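You operate a simulated robot arm through the tools that you are given. There is no shell and no other tool. Be economical: measure what you need, move in short steps, check, and stop when the job is done.

Carry out the task below with a simulated robot arm. There is one attempt and no reset: what you move stays moved.

JOB
Put two of the tarts from the top of the long table on the middle shelf of the left display table. Fetch the layer cake from the top of the long table and set it on the white plate there. Fetch the cupcake plate from the top of the wide steel table and set it on the top of the trolley. Put two of the jars from the top of the wide steel table on the upper shelf of the wide steel table. Lift the grey bin lid open. Any order will do. Set down upright: jar.

The check looks at the end state, three seconds after you hand in, the way a careful person would. Anything else that was tipped, shoved, dropped, spilled or broken makes it a failure. Lids that push on must go on centred and level and be pressed home; caps that screw on are set level and turned clockwise until they are tight.

ROBOT AND FRAMES
A 7-joint arm with a two-finger parallel gripper on a trunk, on a base that drives. Base frame: it is fixed to the floor where the robot stands at the start and does not move with it; the origin is under the middle of the robot, x ahead of it, y to its left, z up; the surface under the hand at the start is at about z = 80. Units: cm, rad, N and s.
With the tool pointing down near the work surface it reaches from about 26 to 64 cm from the robot's upright axis, wherever it stands. Its first joint turns from -2.897 to 2.897 rad. Places, roughly: cupcake plate (12x12x9 cm) [-170, -140, 80]; grey bin lid [-190, 140, 60]; jar (8x8x12 cm) [-170, -220, 90]; layer cake (6x3x3 cm) [40, -10, 80]; middle shelf of the left display table [140, -120, 50]; tart (7x7x2 cm) [50, 0, 80]; top of the trolley [-90, 130, 90]; upper shelf of the wide steel table [-160, -160, 50]; white plate (13x12x3 cm) [70, -10, 80]. Payload 1.57 kg.
The TCP is the grasp point between the finger pads, 3 cm short of the fingertips. In the tool frame z runs along the fingers and y along their closing line. Largest opening 8 cm; finger width 1.7, thickness 1.2; the body of the gripper, 4 by 8.2 cm, starts 8 cm behind the TCP.
Orientation is that of the tool frame in the base frame, as a unit quaternion [w, x, y, z]. With the fingers straight down and closing along the base's y, the tool's x points along the base's -x, its y along +y and its z along -z.

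CONTROLS
- The arm moves only by the tool jog_arm. Its argument "deltas" is one flat list of numbers, 7 for each row, row after row: the shift along the tool's x, y, z in cm, then the turn, a rotation vector about the tool's x, y, z in rad, then the opening in per cent of the stroke, from 0 (shut) to 100 (fully open). In form: [tx, ty, tz, wx, wy, wz, fingers, tx, ty, tz, wx, wy, wz, fingers, ...]. A call has 1 to 10 rows; each row is the pose to reach, as a shift and turn from the pose commanded when the call began, along the tool's axes at that moment. Rows are played at 5 a second. More than 5 cm and 0.15 rad between two rows, or a gripper value outside its range, and nothing of the call is played. A pose out of reach is approached as far as the arm can. The call stops where the force on the tool passes 40 N (or 10 N more than at its start, if that is more) or the arm is blocked; 0.2 s more then pass. Each finger travels about 7.2 cm/s and halts on what it meets, pressing with about 22 N; the grip force reading is that of the motor and also rises with nothing between the fingers. The clock runs only during rows and for 0.2 s after the last one: add rows that repeat a pose to give the fingers time. It gives the time, the measured TCP pose, the force on the tool (base axes), the opening and the grip force at its end, in the units of the frame above (readings bear some noise), with the torque about the TCP (base axes, N m) and any sound that the robot's microphone picked up.
- Cameras (640 x 400 px; columns grow to the right, rows downward): "scene" is now at [21.56, -5.41, 132.93]; the picture's right is [-0.77, -0.64, 0.00], its down [-0.53, 0.64, -0.55] and it looks along [0.35, -0.42, -0.84] (base axes); focal length 296 px, centre (320, 200). "wrist" rides on the gripper at [7.2, -0.7, -12.2] in the tool frame; the picture's right is [0.09, 1.00, 0.00], its down [-0.84, 0.08, -0.54] and it looks along [-0.54, 0.05, 0.84] (tool axes); focal length 238 px, centre (320, 200).
- camera(camera): a new picture of that camera. The clock stands still meanwhile.
- raise_lower(by): slides the trunk up (or, below 0, down) by that many cm; the arm and the scene camera ride with it, the base frame stays. It gives what a move gives, with no picture.
- drive_base(legs): drives the robot by 1 to 6 legs, each [ahead, left, turn to the left] in cm, cm and rad, along the robot's own axes; the way and the turn of a leg run together, so that a leg with both is an arc; at most 150 cm and 3.142 rad a leg. The arm and the cameras ride along, it lands a little off, and it stops where it bumps. It gives what a move gives.
- aim_head(pan, tilt): turns the head with the scene camera to pan (to the left, within 1.501 rad either way) and tilt (down, from -0.506 to 1.204), counted from straight ahead of the robot. It gives what a move gives.
- point_at(camera, pixels): there is no depth. For up to 12 entries [column, row, z] of the newest picture of that camera ("zoom" is the newest enlarged one), the place [x, y] in the base frame at which the ray of that pixel passes the height z, good to about 0.2 cm. The clock stands still meanwhile.
- zoom(camera, box): a new picture of the part [left, top, right, bottom] of that camera's present view, enlarged. The clock stands still meanwhile.
- hand_in(): hands the job in; it is judged then, once.

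Go step by step. Measure first, check grasps and placings, and put right what went wrong. The budget is 131 turns and 132 pictures, counting those below and the enlarged ones. Unless the task says otherwise, let go and move clear before handing in, and close with one line.

The tools are called after "Request:" as a command line: name --argument value ..., lists and objects as JSON in quotes. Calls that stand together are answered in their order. jog_arm: Moves the arm, as the interface text tells. Its arguments: {"type":"object","properties":{"deltas":{"type":"array"}},"required":["deltas"]} The other tools are called the same way: raise_lower (by) slides the trunk up or down; drive_base (legs) drives the base; aim_head (pan, tilt) turns the head that bears the scene camera; camera (camera) takes a picture; point_at (camera, pixels) gives the place at which the rays of pixels pass given heights; zoom (camera, box) takes an enlarged picture of a part of a camera's view; hand_in () hands the job in.

At the start:

```text
t: 0.0
eef_pos: [27.62, -24.83, 109.53]
ee_rot: [0.0, 0.001, 1.0, 0.0]
force: [-0.2, 0.0, -0.2]
wrist_torque: [-0.05, -0.01, 0.01]
grip_width: 8.0
finger_force: 0.1
trunk travel left (down, up): [-57.5, 41.5]
robot x, y, heading: [-0.0, 0.19, -0.005]
head pan, tilt: [-0.878, 0.993]
```

scene: 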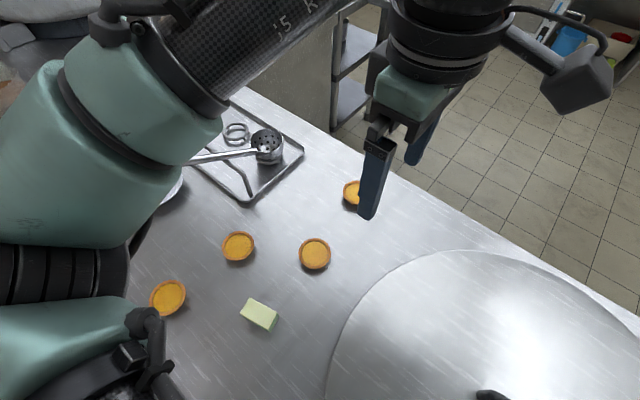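
wrist: 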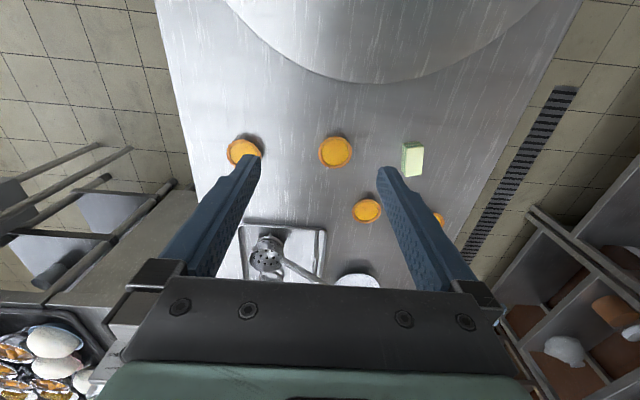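

The first pictures show four tarts, the green cake block near (260,315) in the scene, and a large round disc near the robot. I'll measure these first, then look around.

Request:
point_at --camera "scene" --pixels '[[238, 246, 80], [314, 254, 80], [352, 193, 80], [168, 298, 80], [259, 315, 80], [330, 398, 80], [440, 252, 80], [180, 190, 80], [245, 200, 80]]'

Request:
aim_head --pan 0 --tilt 0.75

Request:
camera --camera "scene"

Request:
point_at --camera "wrist" --pixels '[[335, 151, 80], [244, 151, 80], [367, 210, 80], [412, 158, 80], [438, 218, 80], [357, 280, 80], [370, 82, 80], [153, 0, 80], [582, 0, 80]]'

```text
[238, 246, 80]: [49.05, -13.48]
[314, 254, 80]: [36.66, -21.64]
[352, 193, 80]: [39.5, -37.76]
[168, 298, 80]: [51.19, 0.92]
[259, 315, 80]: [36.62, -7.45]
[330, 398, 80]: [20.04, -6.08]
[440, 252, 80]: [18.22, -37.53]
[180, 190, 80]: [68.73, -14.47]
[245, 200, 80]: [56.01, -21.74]
```

```text
t: 1.2
eef_pos: [27.81, -24.72, 109.45]
ee_rot: [-0.001, -0.001, 1.0, 0.0]
force: [0.3, 0.2, -0.3]
wrist_torque: [-0.03, -0.02, 0.02]
grip_width: 7.99
finger_force: 0.0
trunk travel left (down, up): [-57.5, 41.5]
robot x, y, heading: [0.14, 0.3, -0.002]
head pan, tilt: [0.0, 0.75]
```

```text
129 pictures are left
```

scene: 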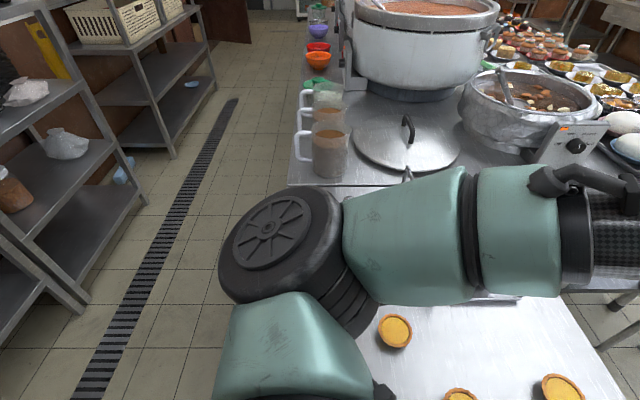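

```text
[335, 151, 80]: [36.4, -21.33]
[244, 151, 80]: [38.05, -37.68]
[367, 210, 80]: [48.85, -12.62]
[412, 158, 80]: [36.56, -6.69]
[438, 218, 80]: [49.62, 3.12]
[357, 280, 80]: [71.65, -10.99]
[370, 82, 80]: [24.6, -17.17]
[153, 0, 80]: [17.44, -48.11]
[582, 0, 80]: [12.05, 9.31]
```

The table seems to run ahead of the robot, with the plate around (71,-11). I'll look around to learn the layout.

Request:
aim_head --pan -1.3 --tilt 0.9

Request:
camera --camera "scene"

Request:
aim_head --pan -0.7 --tilt 0.35

Request:
camera --camera "scene"

Request:
aim_head --pan 1.2 --tilt 0.5

Request:
camera --camera "scene"

```text
t: 2.7
eef_pos: [27.68, -24.78, 109.43]
ee_rot: [-0.001, 0.0, 1.0, 0.001]
force: [0.4, -0.1, -0.1]
wrist_torque: [0.01, 0.01, 0.02]
grip_width: 7.99
finger_force: 0.1
trunk travel left (down, up): [-57.5, 41.5]
robot x, y, heading: [0.42, 0.04, 0.0]
head pan, tilt: [-1.3, 0.901]
```

```text
128 pictures are left
```

scene: 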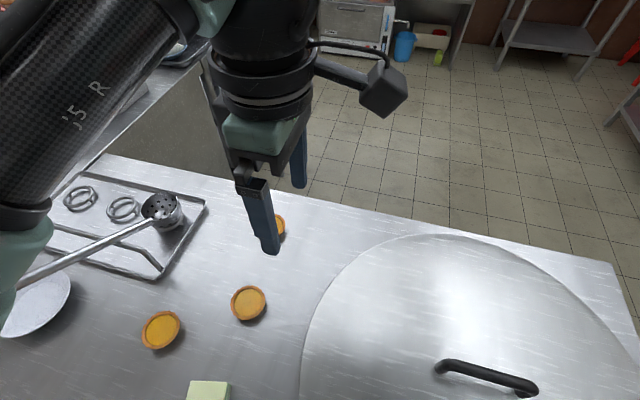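

```text
t: 3.7
eef_pos: [27.66, -24.88, 109.42]
ee_rot: [-0.001, 0.0, 1.0, 0.0]
force: [0.1, -1.3, 0.0]
wrist_torque: [0.0, 0.02, -0.01]
grip_width: 7.98
finger_force: 0.2
trunk travel left (down, up): [-57.5, 41.5]
robot x, y, heading: [-0.3, -0.53, 0.0]
head pan, tilt: [-0.7, 0.351]
```

```text
127 pictures are left
```

scene: 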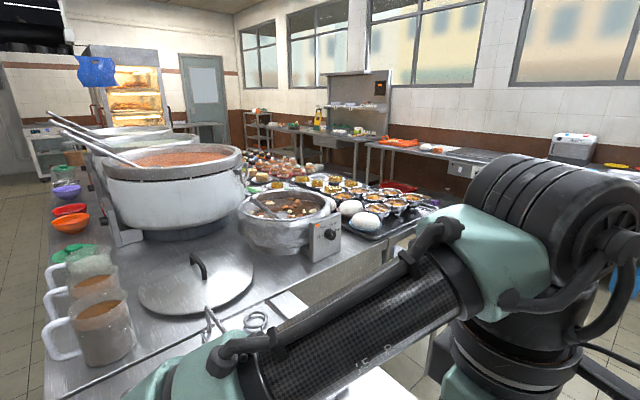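

```text
t: 5.5
eef_pos: [27.83, -24.85, 109.38]
ee_rot: [0.0, 0.0, 1.0, 0.0]
force: [-1.0, -0.2, 0.3]
wrist_torque: [-0.02, 0.01, -0.02]
grip_width: 8.02
finger_force: 0.1
trunk travel left (down, up): [-57.5, 41.5]
robot x, y, heading: [-0.39, 0.27, 0.001]
head pan, tilt: [1.201, 0.499]
```

```text
126 pictures are left
```

scene: 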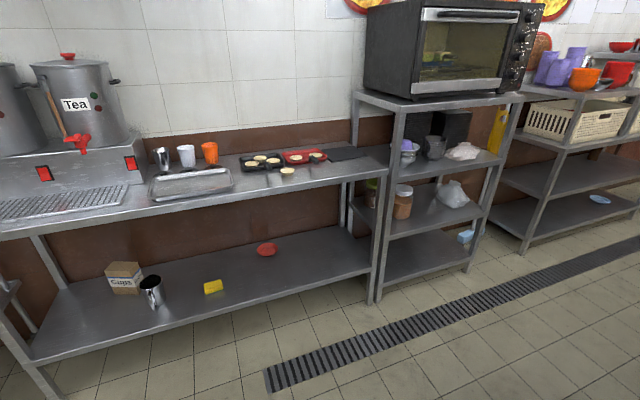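

The table extends closer to the robot than expected, so I'll look straight down around the base to learn where I can drive.

Request:
aim_head --pan 0.3 --tilt 1.2

Request:
camera --camera "scene"

Request:
aim_head --pan -1.5 --tilt 0.75

Request:
camera --camera "scene"

Request:
point_at --camera "scene" --pixels '[[250, 130, 80], [480, 200, 80], [400, 260, 80], [480, 380, 80], [600, 240, 80]]'

```text
t: 6.7
eef_pos: [27.75, -24.84, 109.37]
ee_rot: [0.0, 0.001, 1.0, 0.0]
force: [-0.6, -0.2, -1.2]
wrist_torque: [0.03, 0.01, -0.02]
grip_width: 8.0
finger_force: 0.1
trunk travel left (down, up): [-57.5, 41.5]
robot x, y, heading: [-0.12, -0.1, 0.001]
head pan, tilt: [0.3, 1.201]
```

```text
125 pictures are left
```

scene: 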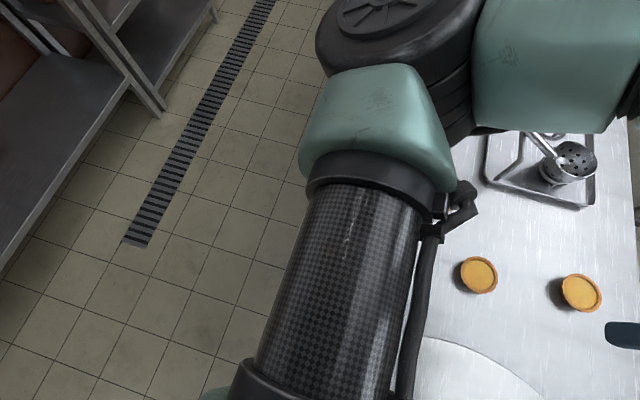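

```text
t: 8.5
eef_pos: [27.66, -24.73, 109.35]
ee_rot: [0.0, 0.001, 1.0, 0.001]
force: [0.4, 0.7, -0.2]
wrist_torque: [0.01, -0.01, -0.02]
grip_width: 7.97
finger_force: 0.0
trunk travel left (down, up): [-57.5, 41.5]
robot x, y, heading: [0.08, 0.55, -0.004]
head pan, tilt: [-1.499, 0.75]
```

```text
124 pictures are left
```

scene: 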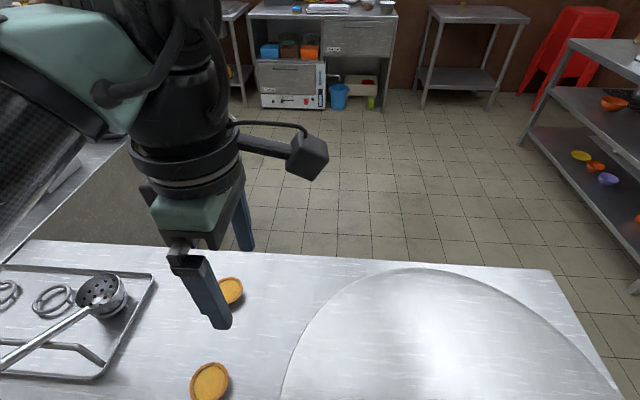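

```text
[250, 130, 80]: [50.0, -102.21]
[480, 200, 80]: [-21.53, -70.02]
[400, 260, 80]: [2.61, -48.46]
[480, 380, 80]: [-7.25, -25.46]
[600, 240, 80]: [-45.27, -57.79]
```

I can't yet tell how the robot's body stands relative to the table, so I'll look straight down on both sides.

Request:
aim_head --pan -1.5 --tilt 1.2

Request:
camera --camera "scene"

Request:
point_at --camera "scene" --pixels '[[320, 390, 80], [500, 300, 80], [600, 200, 80], [600, 390, 80], [320, 100, 80], [320, 200, 0]]'

Request:
aim_head --pan 1.5 --tilt 1.2

Request:
camera --camera "scene"

Request:
point_at --camera "scene" --pixels '[[320, 390, 0], [100, 390, 80], [320, 200, 0], [600, 390, 80], [320, 100, 0], [100, 200, 0]]'

```text
t: 9.4
eef_pos: [27.7, -24.77, 109.4]
ee_rot: [0.0, 0.0, 1.0, 0.0]
force: [-0.2, 0.2, 0.1]
wrist_torque: [-0.01, -0.02, -0.02]
grip_width: 7.98
finger_force: 0.1
trunk travel left (down, up): [-57.5, 41.5]
robot x, y, heading: [0.03, -0.07, 0.004]
head pan, tilt: [-1.499, 1.201]
```

```text
123 pictures are left
```

scene: 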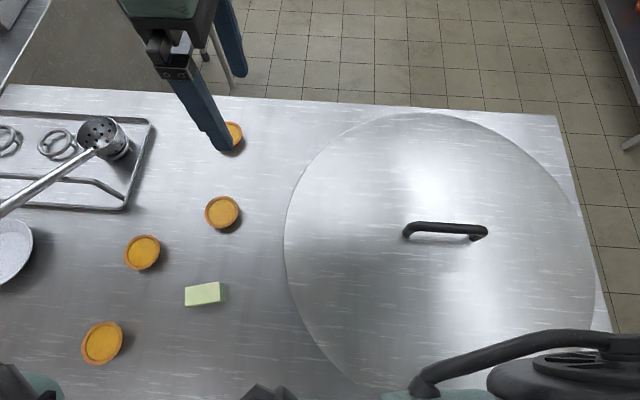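

```text
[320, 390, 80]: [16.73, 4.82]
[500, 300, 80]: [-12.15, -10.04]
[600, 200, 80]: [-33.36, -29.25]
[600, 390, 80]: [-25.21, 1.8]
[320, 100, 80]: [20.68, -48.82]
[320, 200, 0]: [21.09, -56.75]
```

```text
t: 12.0
eef_pos: [27.78, -24.8, 109.42]
ee_rot: [0.0, 0.001, 1.0, 0.0]
force: [-0.4, -0.6, 0.1]
wrist_torque: [0.0, 0.02, 0.01]
grip_width: 8.01
finger_force: 0.1
trunk travel left (down, up): [-57.5, 41.5]
robot x, y, heading: [0.34, -0.21, 0.003]
head pan, tilt: [1.499, 1.201]
```

```text
122 pictures are left
```

scene: 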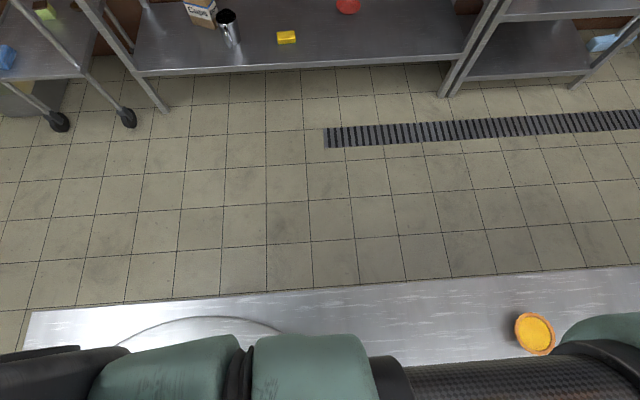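

```text
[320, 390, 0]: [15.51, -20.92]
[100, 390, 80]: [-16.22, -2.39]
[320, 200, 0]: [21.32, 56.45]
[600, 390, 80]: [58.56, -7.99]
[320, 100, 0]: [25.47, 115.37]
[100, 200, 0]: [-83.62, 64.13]
```

Both views agree that the table spans y≈-49..9 under the robot, so the robot seems to hang over it. I'll test a short drive ahead so that both the cake and the plate are within reach.

Request:
drive_base --legs '[[9, 0, 0]]'

Request:
aim_head --pan -0.6 --tilt 0.95

Request:
camera --camera "scene"

Request:
camera --camera "wrist"

```text
t: 13.1
eef_pos: [36.69, -24.88, 109.38]
ee_rot: [0.0, 0.001, 1.0, 0.001]
force: [0.1, -0.8, -0.7]
wrist_torque: [0.03, 0.03, -0.02]
grip_width: 8.01
finger_force: 0.1
trunk travel left (down, up): [-57.5, 41.5]
robot x, y, heading: [9.01, -0.32, 0.0]
head pan, tilt: [1.499, 1.201]
```

```text
t: 15.1
eef_pos: [36.68, -24.86, 109.37]
ee_rot: [0.0, 0.001, 1.0, 0.0]
force: [0.7, 0.9, 0.7]
wrist_torque: [-0.02, 0.0, 0.0]
grip_width: 8.0
finger_force: 0.1
trunk travel left (down, up): [-57.5, 41.5]
robot x, y, heading: [9.08, -0.35, -0.001]
head pan, tilt: [-0.6, 0.949]
```

```text
121 pictures are left
```

scene: 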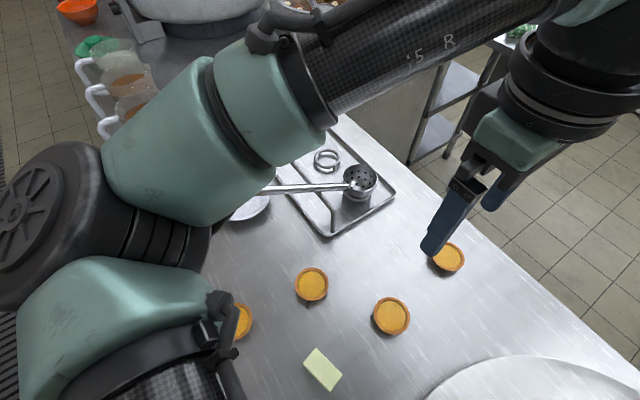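

```text
120 pictures are left
```

wrist: 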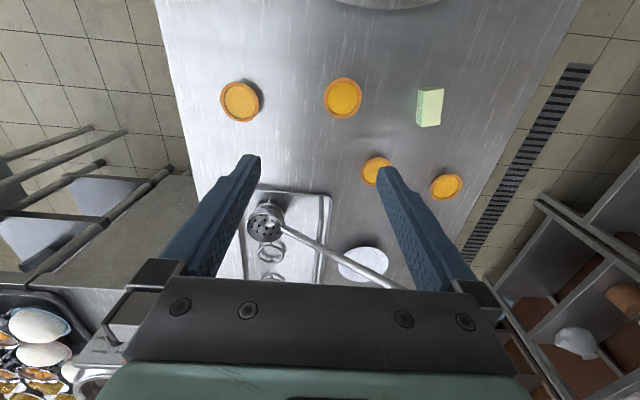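

The base drives freely. Next I'll measure the cake and the plate more exactly.

Request:
zoom --camera "wrist" --box '[310, 60, 490, 172]'

Request:
zoom --camera "scene" --box '[200, 130, 420, 268]'

```text
3.56 times, centred on (400, 116) of wrist
```

zoom: 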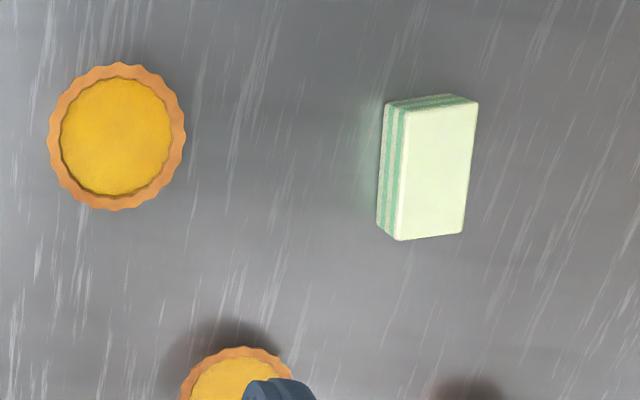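

```text
2.90 times, centred on (310, 199) of scene
```

zoom: 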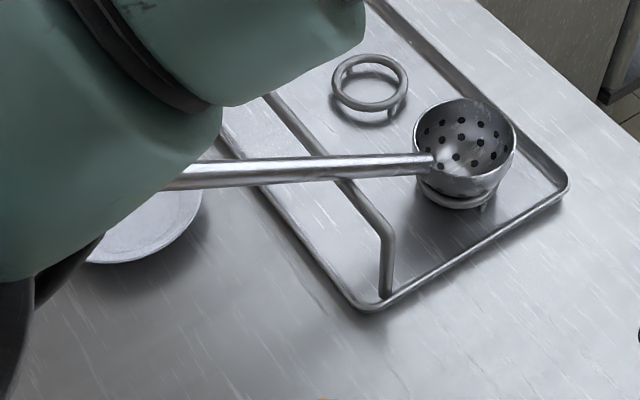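

The cake's top-face corners in the zoom are (405,105), (478,102), (464,232) and (398,240). I'll project these to z=83, and the plate and handle points as well.

Request:
point_at --camera "wrist" --pixels '[[423.9, 89.3, 83], [444.4, 88.4, 83], [440.5, 125, 83], [421.9, 127.2, 83], [416.5, 123.4, 80], [337, 262, 82], [362, 247, 82], [388, 262, 82], [283, 228, 88], [398, 287, 88], [362, 263, 80]]'

Request:
point_at --camera "scene" --pixels '[[315, 350, 83], [303, 362, 83], [340, 381, 83], [345, 185, 86], [264, 190, 86], [240, 220, 82], [270, 200, 82]]'

```text
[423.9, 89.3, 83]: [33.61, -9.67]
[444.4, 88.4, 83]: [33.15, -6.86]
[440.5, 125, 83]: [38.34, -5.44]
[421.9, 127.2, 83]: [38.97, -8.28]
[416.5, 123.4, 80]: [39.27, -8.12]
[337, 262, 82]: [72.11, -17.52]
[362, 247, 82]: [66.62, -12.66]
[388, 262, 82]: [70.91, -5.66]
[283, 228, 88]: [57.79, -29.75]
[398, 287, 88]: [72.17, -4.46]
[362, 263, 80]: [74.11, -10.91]
```

```text
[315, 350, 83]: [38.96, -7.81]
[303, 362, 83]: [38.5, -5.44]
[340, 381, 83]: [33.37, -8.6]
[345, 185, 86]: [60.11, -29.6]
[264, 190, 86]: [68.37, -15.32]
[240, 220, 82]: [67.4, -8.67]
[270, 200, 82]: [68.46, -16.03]
```

The cake is centred at (36.0,-7.55), with its long axis turned about 0.255 rad. I'll move above it, turn and descend partway.

Request:
jog_arm --deltas '[0.2, 4.3, 0, 0, 0, -0.085, 100, 0.4, 8.6, 0, 0, 0, -0.17, 100, 0.6, 13, 0, 0, 0, -0.255, 100, 0.7, 17.3, 0, 0, 0, -0.255, 100, 0.7, 17.3, 4.8, 0, 0, -0.255, 100, 0.7, 17.3, 9.6, 0, 0, -0.255, 100, 0.7, 17.3, 14.4, 0, 0, -0.255, 100, 0.7, 17.3, 19, 0, 0, -0.255, 100]'

Request:
camera --camera "wrist"

```text
t: 16.9
eef_pos: [35.77, -7.33, 90.03]
ee_rot: [0.0, -0.125, 0.992, 0.0]
force: [0.1, 0.4, 0.3]
wrist_torque: [0.05, 0.01, 0.03]
grip_width: 8.01
finger_force: 0.0
out of reach, approached as far as the arm can: row 6, 7
trunk travel left (down, up): [-57.5, 41.5]
robot x, y, heading: [9.4, 0.1, -0.001]
head pan, tilt: [-0.6, 0.949]
```

```text
117 pictures are left
```

wrist: 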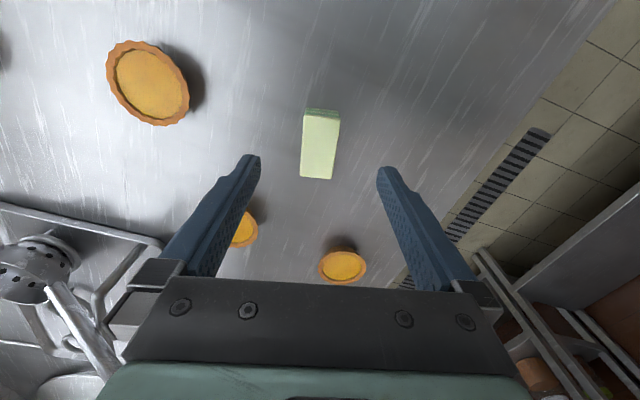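

The cake lies straight between the fingers. I'll descend to z≈83.4 and close.

Request:
jog_arm --deltas '[-0.2, -0.1, 3.5, 0, 0, 0, 100, -0.2, -0.1, 6.7, 0, 0, 0, 100, -0.2, -0.1, 6.7, 0, 0, 0, 100, -0.2, -0.1, 6.7, 0, 0, 0, 20, -0.2, -0.1, 6.7, 0, 0, 0, 20, -0.2, -0.1, 6.7, 0, 0, 0, 20, -0.2, -0.1, 6.7, 0, 0, 0, 20]'

Request:
camera --camera "wrist"

```text
t: 18.5
eef_pos: [36.39, -7.53, 83.39]
ee_rot: [0.0, -0.126, 0.992, 0.0]
force: [1.3, 0.1, -0.5]
wrist_torque: [-0.04, 0.02, 0.03]
grip_width: 2.89
finger_force: 22.3
trunk travel left (down, up): [-57.5, 41.5]
robot x, y, heading: [8.85, 0.05, -0.001]
head pan, tilt: [-0.6, 0.949]
```

```text
116 pictures are left
```

wrist: 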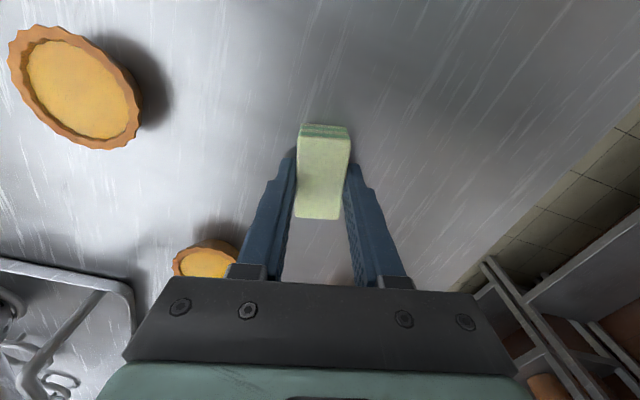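

The cake is held (2.89 cm, 22 N). I'll lift it and move toward the plate to see where the ladle handle lies.

Request:
jog_arm --deltas '[0, 0, -4.5, 0, 0, 0, 20, 0, 0, -9, 0, 0, 0, 20, 0, 0, -14, 0, 0, 0, 20, -4.4, -1.8, -15, 0, 0, 0, 20, -8.7, -3.5, -15, 0, 0, 0, 20, -13, -5.3, -15, 0, 0, 0, 20, -17.4, -7, -15, 0, 0, 0, 20]'

Request:
camera --camera "wrist"

Request:
camera --camera "scene"

```text
t: 20.1
eef_pos: [54.78, -9.98, 98.76]
ee_rot: [0.0, -0.125, 0.992, 0.001]
force: [0.2, -0.2, -1.5]
wrist_torque: [-0.01, 0.01, 0.0]
grip_width: 2.9
finger_force: 22.7
trunk travel left (down, up): [-57.5, 41.5]
robot x, y, heading: [9.02, -0.18, -0.005]
head pan, tilt: [-0.6, 0.949]
```

```text
115 pictures are left
```

wrist: 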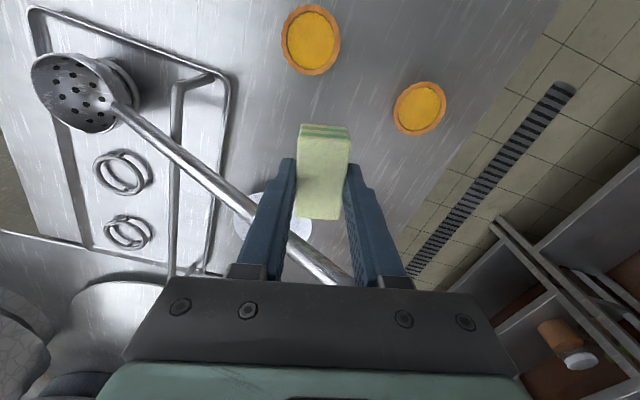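

```text
114 pictures are left
```

scene: 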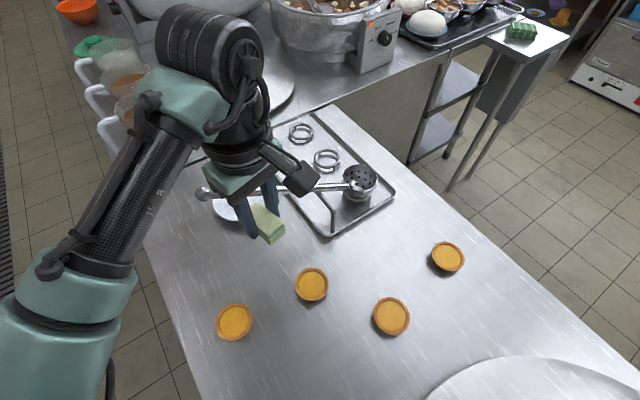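

The ladle handle crosses above the plate and ends near (200,195) in the scene, so I'll zoom in to see where the plate is free.

Request:
zoom --camera "scene" --box '[170, 150, 410, 300]'

Request:
zoom --camera "wrist" --box '[160, 120, 400, 290]'

```text
2.67 times, centred on (290, 225) of scene
```

zoom: 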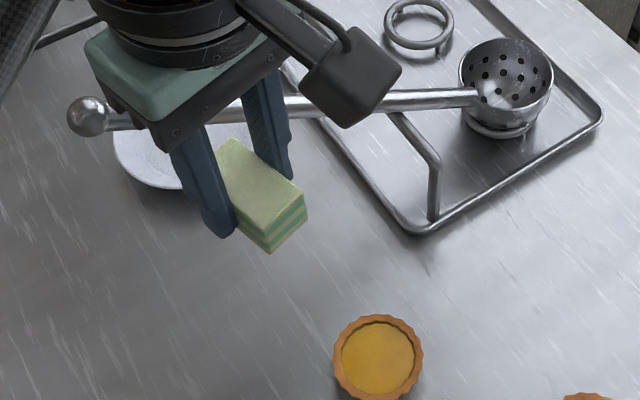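

```text
2.35 times, centred on (280, 205) of wrist
```

zoom: 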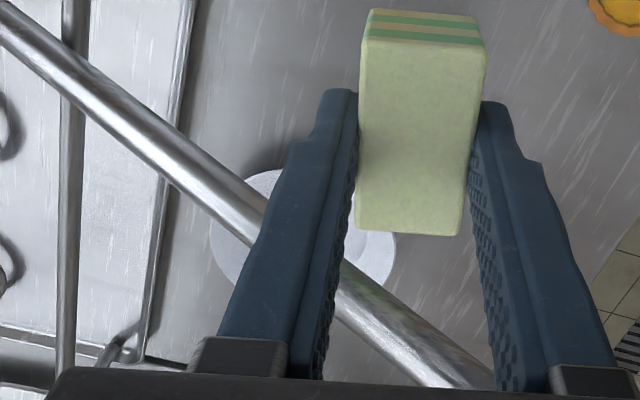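

I'll triangulate the handle's height from both views.

Request:
point_at --camera "scene" --pixels '[[201.9, 193.9, 85], [201.9, 193.9, 95], [335, 186.7, 85], [335, 186.7, 90], [280, 190, 85], [280, 190, 95], [229, 221, 82], [212, 205, 82], [264, 204, 82]]'

Request:
point_at --camera "wrist" --pixels '[[241.9, 207.2, 85], [241.9, 207.2, 90], [241.9, 207.2, 95], [314.2, 264.7, 85], [314.2, 264.7, 90], [314.2, 264.7, 95], [160, 136, 85], [160, 136, 90], [233, 230, 81], [262, 191, 81], [312, 230, 81]]'

```text
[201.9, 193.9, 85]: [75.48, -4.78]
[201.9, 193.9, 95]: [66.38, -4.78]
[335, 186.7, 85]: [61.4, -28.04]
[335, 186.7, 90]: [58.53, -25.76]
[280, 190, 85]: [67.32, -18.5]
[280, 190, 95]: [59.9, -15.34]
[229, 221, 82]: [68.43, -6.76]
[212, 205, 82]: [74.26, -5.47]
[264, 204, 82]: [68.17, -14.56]
```

```text
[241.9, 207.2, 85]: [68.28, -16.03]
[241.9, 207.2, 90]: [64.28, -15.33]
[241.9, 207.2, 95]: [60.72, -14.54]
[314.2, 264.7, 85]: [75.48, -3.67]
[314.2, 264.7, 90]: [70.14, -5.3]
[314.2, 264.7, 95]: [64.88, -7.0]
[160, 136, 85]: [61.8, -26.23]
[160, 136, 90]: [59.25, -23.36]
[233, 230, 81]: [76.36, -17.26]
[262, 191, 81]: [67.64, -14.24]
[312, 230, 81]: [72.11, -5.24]
```

The two views are nearly in line with the handle, so its height is poorly determined. I'll raise the trunk and drive round to the aisle side (robot near (73,45), facing -y) to view the plate from another side.

Request:
raise_lower --by 10

Request:
drive_base --legs '[[0, 45, 0], [0, 0, -1.571], [0, 62, 0]]'

Request:
aim_head --pan 0 --tilt 0.8

Request:
camera --camera "scene"

Request:
camera --camera "wrist"

```text
t: 21.5
eef_pos: [54.87, -9.94, 108.72]
ee_rot: [0.0, -0.126, 0.992, 0.0]
force: [-0.3, 0.0, 0.1]
wrist_torque: [0.03, -0.01, 0.01]
grip_width: 2.92
finger_force: 21.7
trunk travel left (down, up): [-67.5, 31.5]
robot x, y, heading: [8.89, -0.32, 0.001]
head pan, tilt: [-0.6, 0.949]
```

```text
t: 31.0
eef_pos: [62.15, -0.27, 108.65]
ee_rot: [0.0, 0.601, 0.8, 0.0]
force: [-0.2, -0.8, -0.8]
wrist_torque: [0.03, -0.01, -0.02]
grip_width: 2.89
finger_force: 21.9
trunk travel left (down, up): [-67.5, 31.5]
robot x, y, heading: [70.4, 45.27, -1.547]
head pan, tilt: [-0.6, 0.949]
```

```text
t: 32.0
eef_pos: [62.18, -0.36, 108.74]
ee_rot: [0.0, 0.6, 0.8, 0.0]
force: [0.4, 0.1, -0.6]
wrist_torque: [0.0, 0.01, -0.01]
grip_width: 2.87
finger_force: 21.9
trunk travel left (down, up): [-67.5, 31.5]
robot x, y, heading: [70.89, 45.63, -1.545]
head pan, tilt: [0.0, 0.799]
```

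```text
111 pictures are left
```

scene: 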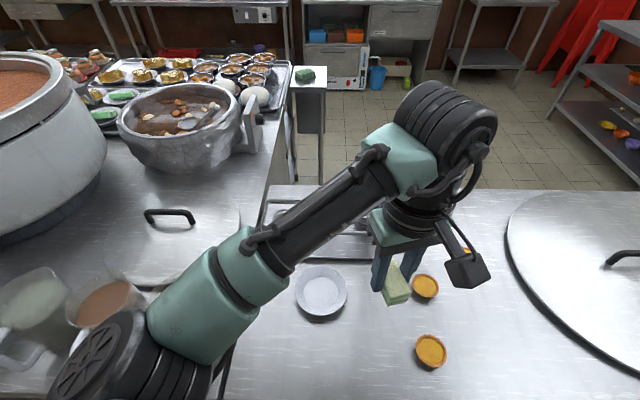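

```text
110 pictures are left
```

wrist: 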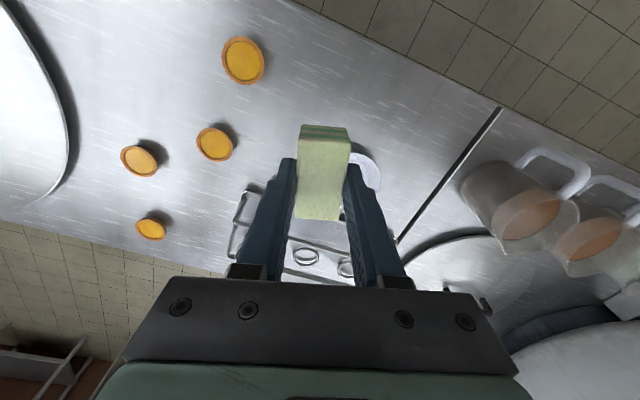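

From here the plate at (321,293) seems unobstructed. I'll zoom in to find the ladle.

Request:
zoom --camera "scene" --box '[220, 180, 460, 330]'

Request:
point_at --camera "scene" --pixels '[[296, 290, 82], [347, 290, 82], [321, 267, 82], [321, 316, 82], [425, 287, 82], [431, 352, 82]]'

```text
2.67 times, centred on (340, 255) of scene
```

zoom: 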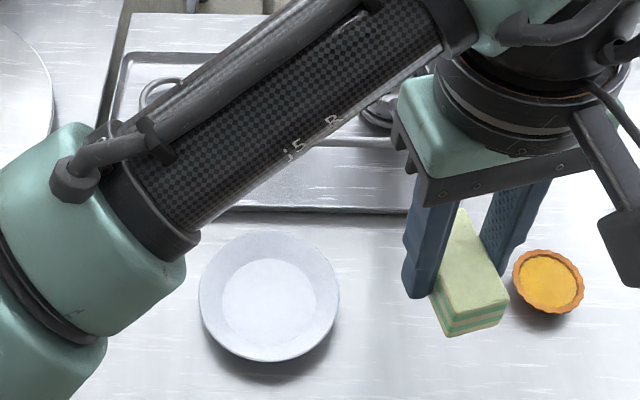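

```text
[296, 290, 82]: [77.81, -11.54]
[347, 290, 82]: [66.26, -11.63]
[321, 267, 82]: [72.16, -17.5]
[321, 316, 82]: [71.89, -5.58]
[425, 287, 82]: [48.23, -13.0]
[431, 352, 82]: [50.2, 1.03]
```

The ladle is hidden or has moved, so I'll shift the gripper aside toward -x and up to see the tray.

Request:
jog_arm --deltas '[1.3, -4.5, -1, 0, 0, 0, 20, 2.6, -9, -2, 0, 0, 0, 20, 3.9, -13.4, -3, 0, 0, 0, 20, 5.2, -17.8, -4, 0, 0, 0, 20]'

Request:
camera --camera "scene"

Request:
camera --camera "wrist"

```text
t: 33.0
eef_pos: [43.38, -0.63, 112.43]
ee_rot: [0.0, 0.6, 0.8, 0.0]
force: [-0.6, 0.0, -0.7]
wrist_torque: [-0.03, 0.0, -0.02]
grip_width: 2.91
finger_force: 21.3
trunk travel left (down, up): [-67.5, 31.5]
robot x, y, heading: [70.7, 45.82, -1.541]
head pan, tilt: [0.0, 0.799]
```

```text
108 pictures are left
```

scene: 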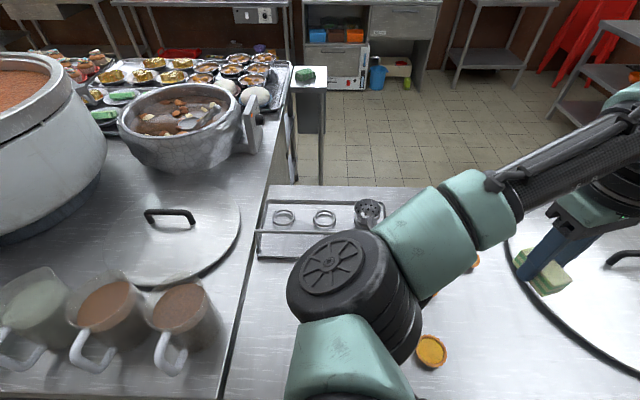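

```text
107 pictures are left
```

wrist: 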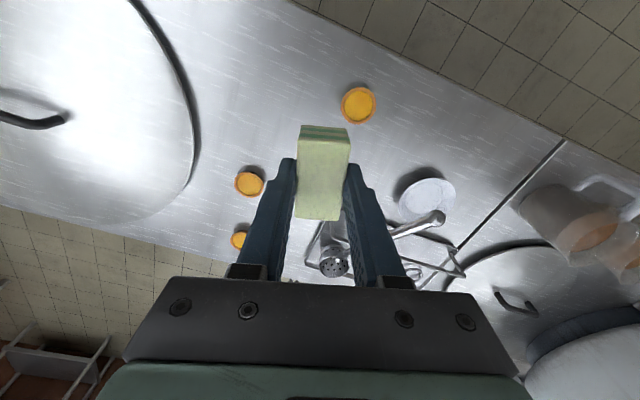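

The ladle stands intact in its holder with its ball end at (440,215) in the wrist view. I'll triangulate the ball's height from this view.

Request:
point_at --camera "wrist" --pixels '[[438, 216, 85], [438, 216, 90], [438, 216, 95], [438, 216, 100], [335, 262, 86], [395, 235, 90]]'

Request:
zoom --camera "wrist" --box '[300, 150, 500, 275]'

```text
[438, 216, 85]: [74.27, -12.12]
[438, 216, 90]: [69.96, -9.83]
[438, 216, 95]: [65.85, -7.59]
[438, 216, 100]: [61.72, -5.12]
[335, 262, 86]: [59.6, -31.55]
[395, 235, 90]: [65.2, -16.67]
```

```text
3.20 times, centred on (400, 212) of wrist
```

zoom: 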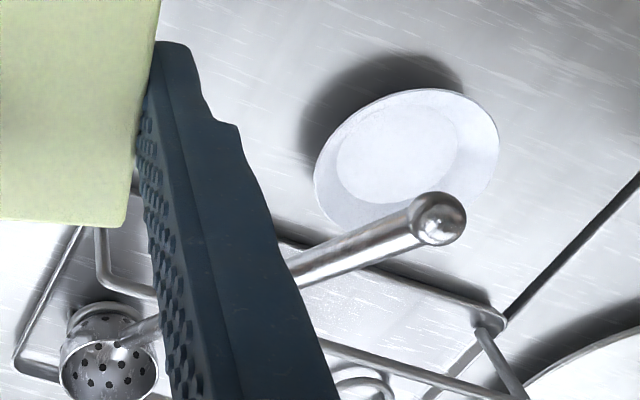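

The ball end is at about (61.5,-4.8,100.5), clear of the plate centred at (72,-11.5). I'll carry the cake over the plate at height.

Request:
jog_arm --deltas '[-2.6, 3.5, 0, 0, 0, 0, 20, -5.3, 7, 0, 0, 0, 0, 20, -7.9, 10.4, 0, 0, 0, 0, 20, -10.5, 13.9, 0, 0, 0, 0, 20, -13.2, 17.4, 0, 0, 0, 0, 20, -15.8, 20.9, 0, 0, 0, 0, 20, -18.5, 24.4, 0, 0, 0, 0, 20]'

Request:
camera --camera "wrist"

Request:
camera --camera "scene"

```text
t: 34.6
eef_pos: [71.99, -11.29, 112.59]
ee_rot: [-0.001, 0.601, 0.8, 0.0]
force: [0.0, -0.6, -0.9]
wrist_torque: [-0.02, 0.0, 0.03]
grip_width: 2.88
finger_force: 21.9
trunk travel left (down, up): [-67.5, 31.5]
robot x, y, heading: [70.5, 45.52, -1.544]
head pan, tilt: [0.0, 0.799]
```

```text
105 pictures are left
```

wrist: 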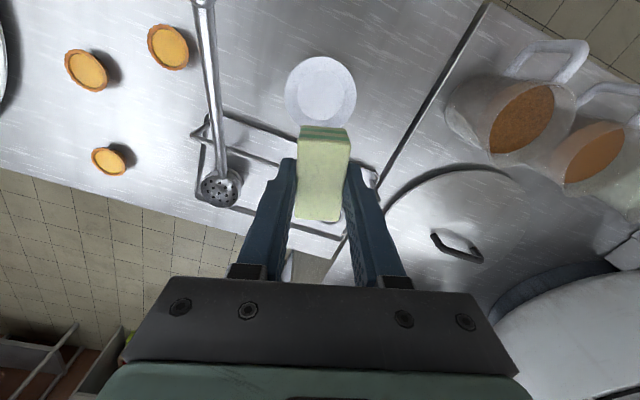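

```text
104 pictures are left
```

scene: 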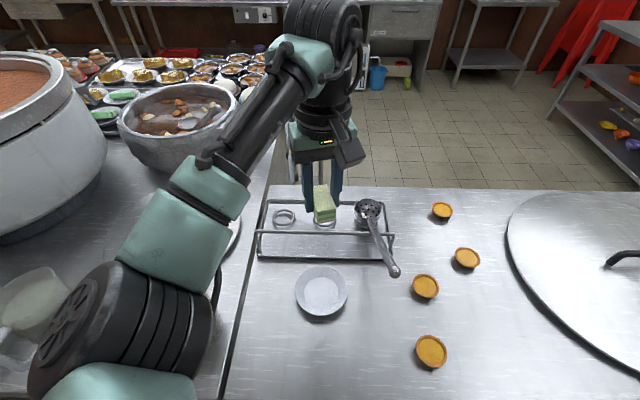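

All is clear: the ladle is well to the side and the plate is below. I'll descend to just above the plate.

Request:
jog_arm --deltas '[0, 0, 4.8, 0, 0, 0, 20, 0, 0, 9.6, 0, 0, 0, 20, 0, 0, 14.4, 0, 0, 0, 20, 0, 0, 19, 0, 0, 0, 20, 0, 0, 23.5, 0, 0, 0, 20, 0, 0, 25.5, 0, 0, 0, 20]'

Request:
camera --camera "wrist"

Request:
camera --camera "scene"

```text
t: 36.0
eef_pos: [72.11, -11.33, 86.97]
ee_rot: [0.0, 0.6, 0.8, 0.0]
force: [-1.1, 0.3, -0.2]
wrist_torque: [-0.02, 0.01, 0.01]
grip_width: 2.89
finger_force: 21.9
trunk travel left (down, up): [-67.5, 31.5]
robot x, y, heading: [70.15, 45.54, -1.542]
head pan, tilt: [0.0, 0.799]
```

```text
103 pictures are left
```

wrist: 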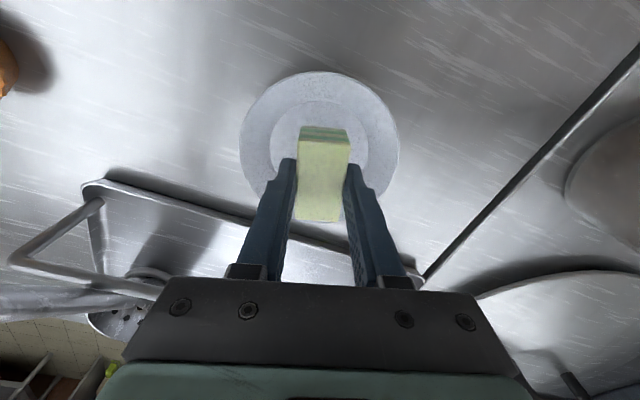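

```text
102 pictures are left
```

scene: 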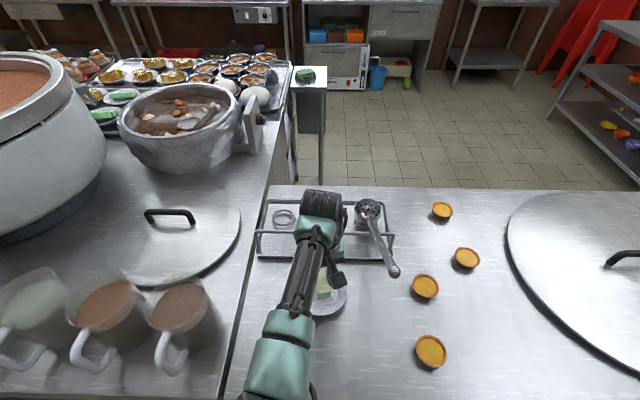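

Checking the plate centre from this view before lowering.

Request:
point_at --camera "wrist" --pixels '[[240, 133, 82.5], [399, 138, 82.5], [320, 72, 82.5], [270, 140, 81.5], [369, 142, 81.5], [320, 102, 81.5]]'

```text
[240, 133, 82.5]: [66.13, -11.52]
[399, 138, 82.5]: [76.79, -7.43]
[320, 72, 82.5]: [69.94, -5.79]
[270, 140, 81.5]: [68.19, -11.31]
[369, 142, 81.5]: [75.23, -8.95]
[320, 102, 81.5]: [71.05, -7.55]
```

The plate centre is confirmed at (72,-11.5). I'll lower in small steps until contact.

Request:
jog_arm --deltas '[0, 0, 0.6, 0, 0, 0, 20, 0, 0, 1.1, 0, 0, 0, 20, 0, 0, 1.5, 0, 0, 0, 20, 0, 0, 1.8, 0, 0, 0, 20, 0, 0, 2.0, 0, 0, 0, 20]'

Request:
zoom --camera "wrist" --box '[200, 60, 440, 240]'

```text
t: 37.2
eef_pos: [72.07, -11.17, 85.2]
ee_rot: [0.0, 0.601, 0.8, 0.0]
force: [-0.7, -0.7, 0.7]
wrist_torque: [0.04, 0.02, -0.02]
grip_width: 2.9
finger_force: 22.1
trunk travel left (down, up): [-67.5, 31.5]
robot x, y, heading: [70.68, 45.7, -1.544]
head pan, tilt: [0.0, 0.799]
```

```text
2.22 times, centred on (320, 150) of wrist
```

zoom: 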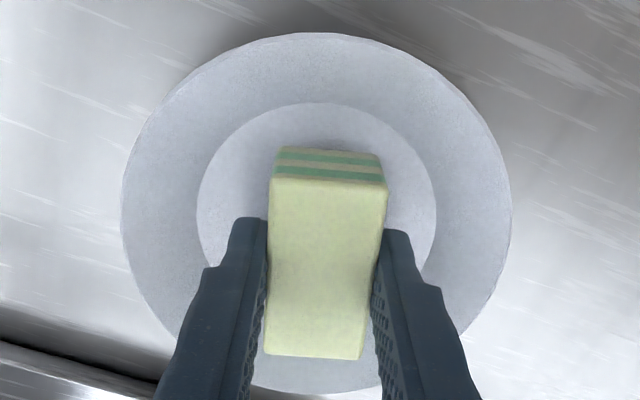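

No contact yet, so I'll keep lowering gently.

Request:
jog_arm --deltas '[0, 0, 0.3, 0, 0, 0, 20, 0, 0, 0.5, 0, 0, 0, 20, 0, 0, 0.7, 0, 0, 0, 20]'

```text
t: 38.0
eef_pos: [72.18, -11.35, 84.43]
ee_rot: [0.0, 0.6, 0.8, 0.0]
force: [-0.2, 1.0, -0.8]
wrist_torque: [-0.01, -0.02, 0.04]
grip_width: 2.89
finger_force: 22.3
trunk travel left (down, up): [-67.5, 31.5]
robot x, y, heading: [70.64, 45.87, -1.539]
head pan, tilt: [0.0, 0.799]
```

Request:
jog_arm --deltas '[0, 0, 0.2, 0, 0, 0, 20, 0, 0, 0.4, 0, 0, 0, 20, 0, 0, 0.6, 0, 0, 0, 20]'

Request:
zoom --camera "wrist" --box '[200, 60, 440, 240]'

```text
t: 38.8
eef_pos: [72.09, -11.32, 84.22]
ee_rot: [0.002, 0.601, 0.799, -0.003]
force: [-1.1, 3.5, 18.4]
wrist_torque: [0.33, 0.02, 0.0]
grip_width: 2.92
finger_force: 22.1
trunk travel left (down, up): [-67.5, 31.5]
robot x, y, heading: [70.8, 45.42, -1.544]
head pan, tilt: [0.0, 0.799]
```

```text
2.22 times, centred on (320, 150) of wrist
```

zoom: 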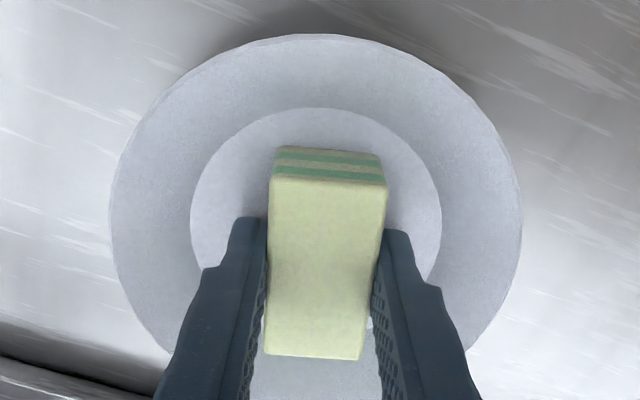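

Contact at 84.2 (18 N). I'll ease off, open moderately, and rise.

Request:
jog_arm --deltas '[0, 0, -0.35, 0, 0, 0, 20, 0, 0, -0.35, 0, 0, 0, 52, 0, 0, -0.35, 0, 0, 0, 52, 0, 0, -3, 0, 0, 0, 55, 0, 0, -7, 0, 0, 0, 60, 0, 0, -12, 0, 0, 0, 60, 0, 0, -17, 0, 0, 0, 60, 0, 0, -22, 0, 0, 0, 60, 0, 0, -26, 0, 0, 0, 60]'

Request:
camera --camera "wrist"

```text
t: 40.8
eef_pos: [72.24, -11.05, 109.67]
ee_rot: [0.0, 0.599, 0.801, 0.001]
force: [-0.4, -0.4, 0.1]
wrist_torque: [-0.01, -0.01, -0.01]
grip_width: 4.8
finger_force: 0.0
trunk travel left (down, up): [-67.5, 31.5]
robot x, y, heading: [70.9, 45.78, -1.545]
head pan, tilt: [0.0, 0.799]
```

```text
99 pictures are left
```

wrist: 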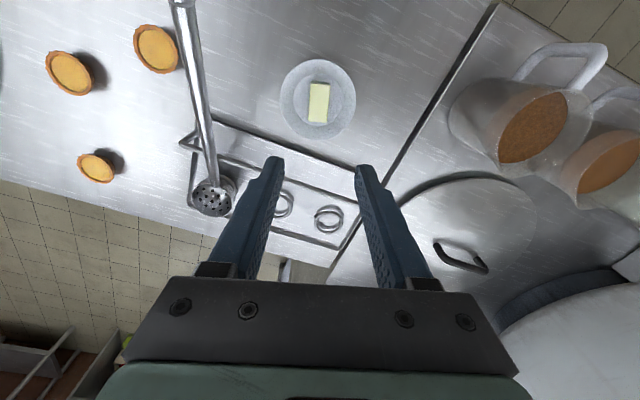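

The cake lies squarely on the plate. Next is the tart near (50.3,1): I'll move over it, open fully and descend partway.

Request:
jog_arm --deltas '[2.95, -2.95, 0, 0, 0, 0, 80, 5.9, -5.9, 0, 0, 0, 0, 100, 8.85, -8.85, 0, 0, 0, 0, 100, 11.8, -11.8, 0, 0, 0, 0, 100, 14.75, -14.75, 0, 0, 0, 0, 100, 17.7, -17.7, 0, 0, 0, 0, 100, 17.7, -17.7, 4.5, 0, 0, 0, 100, 17.7, -17.7, 9, 0, 0, 0, 100, 17.7, -17.7, 13, 0, 0, 0, 100]'

Request:
camera --camera "wrist"

Request:
aim_head --pan 0.4 --tilt 0.3

Request:
camera --camera "scene"

```text
t: 42.8
eef_pos: [50.13, 0.89, 96.85]
ee_rot: [0.0, 0.601, 0.799, 0.0]
force: [0.0, 0.6, 0.6]
wrist_torque: [-0.03, -0.03, 0.05]
grip_width: 8.0
finger_force: 0.1
trunk travel left (down, up): [-67.5, 31.5]
robot x, y, heading: [70.74, 45.66, -1.543]
head pan, tilt: [0.0, 0.799]
```

```text
98 pictures are left
```

wrist: 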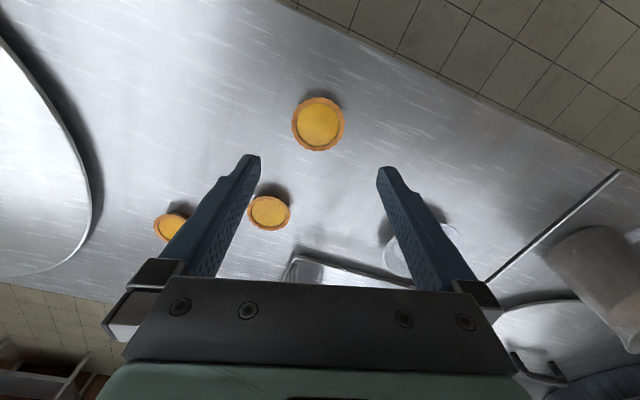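

```text
t: 43.7
eef_pos: [50.11, 0.96, 96.85]
ee_rot: [0.0, 0.601, 0.799, 0.0]
force: [-0.4, 0.8, 0.3]
wrist_torque: [-0.01, -0.01, 0.02]
grip_width: 7.99
finger_force: 0.1
trunk travel left (down, up): [-67.5, 31.5]
robot x, y, heading: [70.56, 45.84, -1.545]
head pan, tilt: [0.4, 0.3]
```

```text
97 pictures are left
```

scene: 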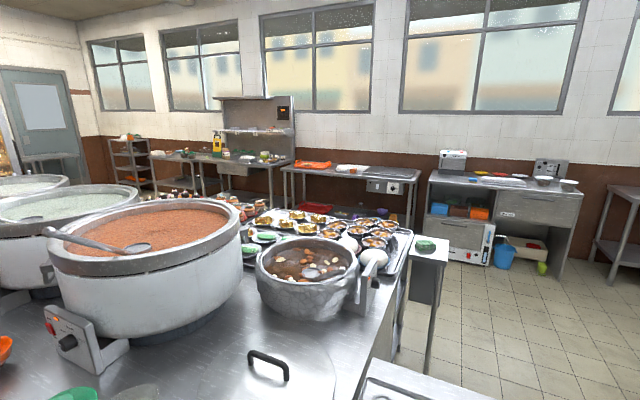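

I'll locate the display table with the trays by its visible corners, and the tart from the wrist view.

Request:
point_at --camera "scene" --pixels '[[415, 232, 83], [412, 250, 83], [380, 280, 83], [290, 212, 83], [445, 240, 83], [408, 260, 83], [430, 375, 0]]'

Request:
point_at --camera "wrist" --pixels '[[292, 125, 82], [345, 123, 82], [319, 97, 82], [319, 150, 82], [318, 124, 82]]'

Request:
zoom --camera "scene" --box '[220, 180, 460, 400]'

```text
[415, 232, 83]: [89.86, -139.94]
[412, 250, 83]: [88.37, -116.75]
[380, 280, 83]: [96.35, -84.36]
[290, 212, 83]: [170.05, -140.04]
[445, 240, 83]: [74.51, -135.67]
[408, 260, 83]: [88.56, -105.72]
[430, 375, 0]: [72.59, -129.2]
```

```text
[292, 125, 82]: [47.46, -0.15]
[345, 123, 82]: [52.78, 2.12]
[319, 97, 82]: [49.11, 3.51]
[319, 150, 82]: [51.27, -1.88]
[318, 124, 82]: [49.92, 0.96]
```

```text
1.82 times, centred on (340, 290) of scene
```

zoom: 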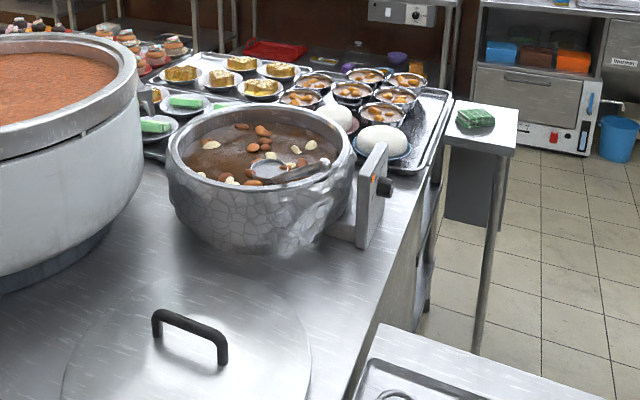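

The tart is exactly below the TCP (50.0,0.9). Descending to 83.2 and gripping.

Request:
jog_arm --deltas '[0, 0, 4.8, 0, 0, 0, 100, 0, 0, 9.5, 0, 0, 0, 100, 0, 0, 12, 0, 0, 0, 100, 0, 0, 13.6, 0, 0, 0, 100, 0, 0, 13.6, 0, 0, 0, 100, 0, 0, 13.6, 0, 0, 0, 60, 0, 0, 13.6, 0, 0, 0, 60, 0, 0, 13.6, 0, 0, 0, 60]'

Request:
camera --camera "wrist"

```text
t: 45.5
eef_pos: [50.37, 0.59, 83.34]
ee_rot: [0.0, 0.6, 0.8, 0.0]
force: [0.0, -0.2, -0.7]
wrist_torque: [0.0, -0.01, 0.01]
grip_width: 5.98
finger_force: 22.1
trunk travel left (down, up): [-67.5, 31.5]
robot x, y, heading: [70.95, 45.54, -1.546]
head pan, tilt: [0.4, 0.3]
```

```text
95 pictures are left
```

wrist: 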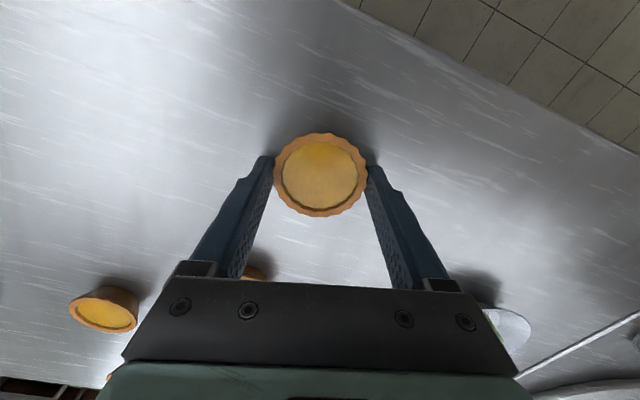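

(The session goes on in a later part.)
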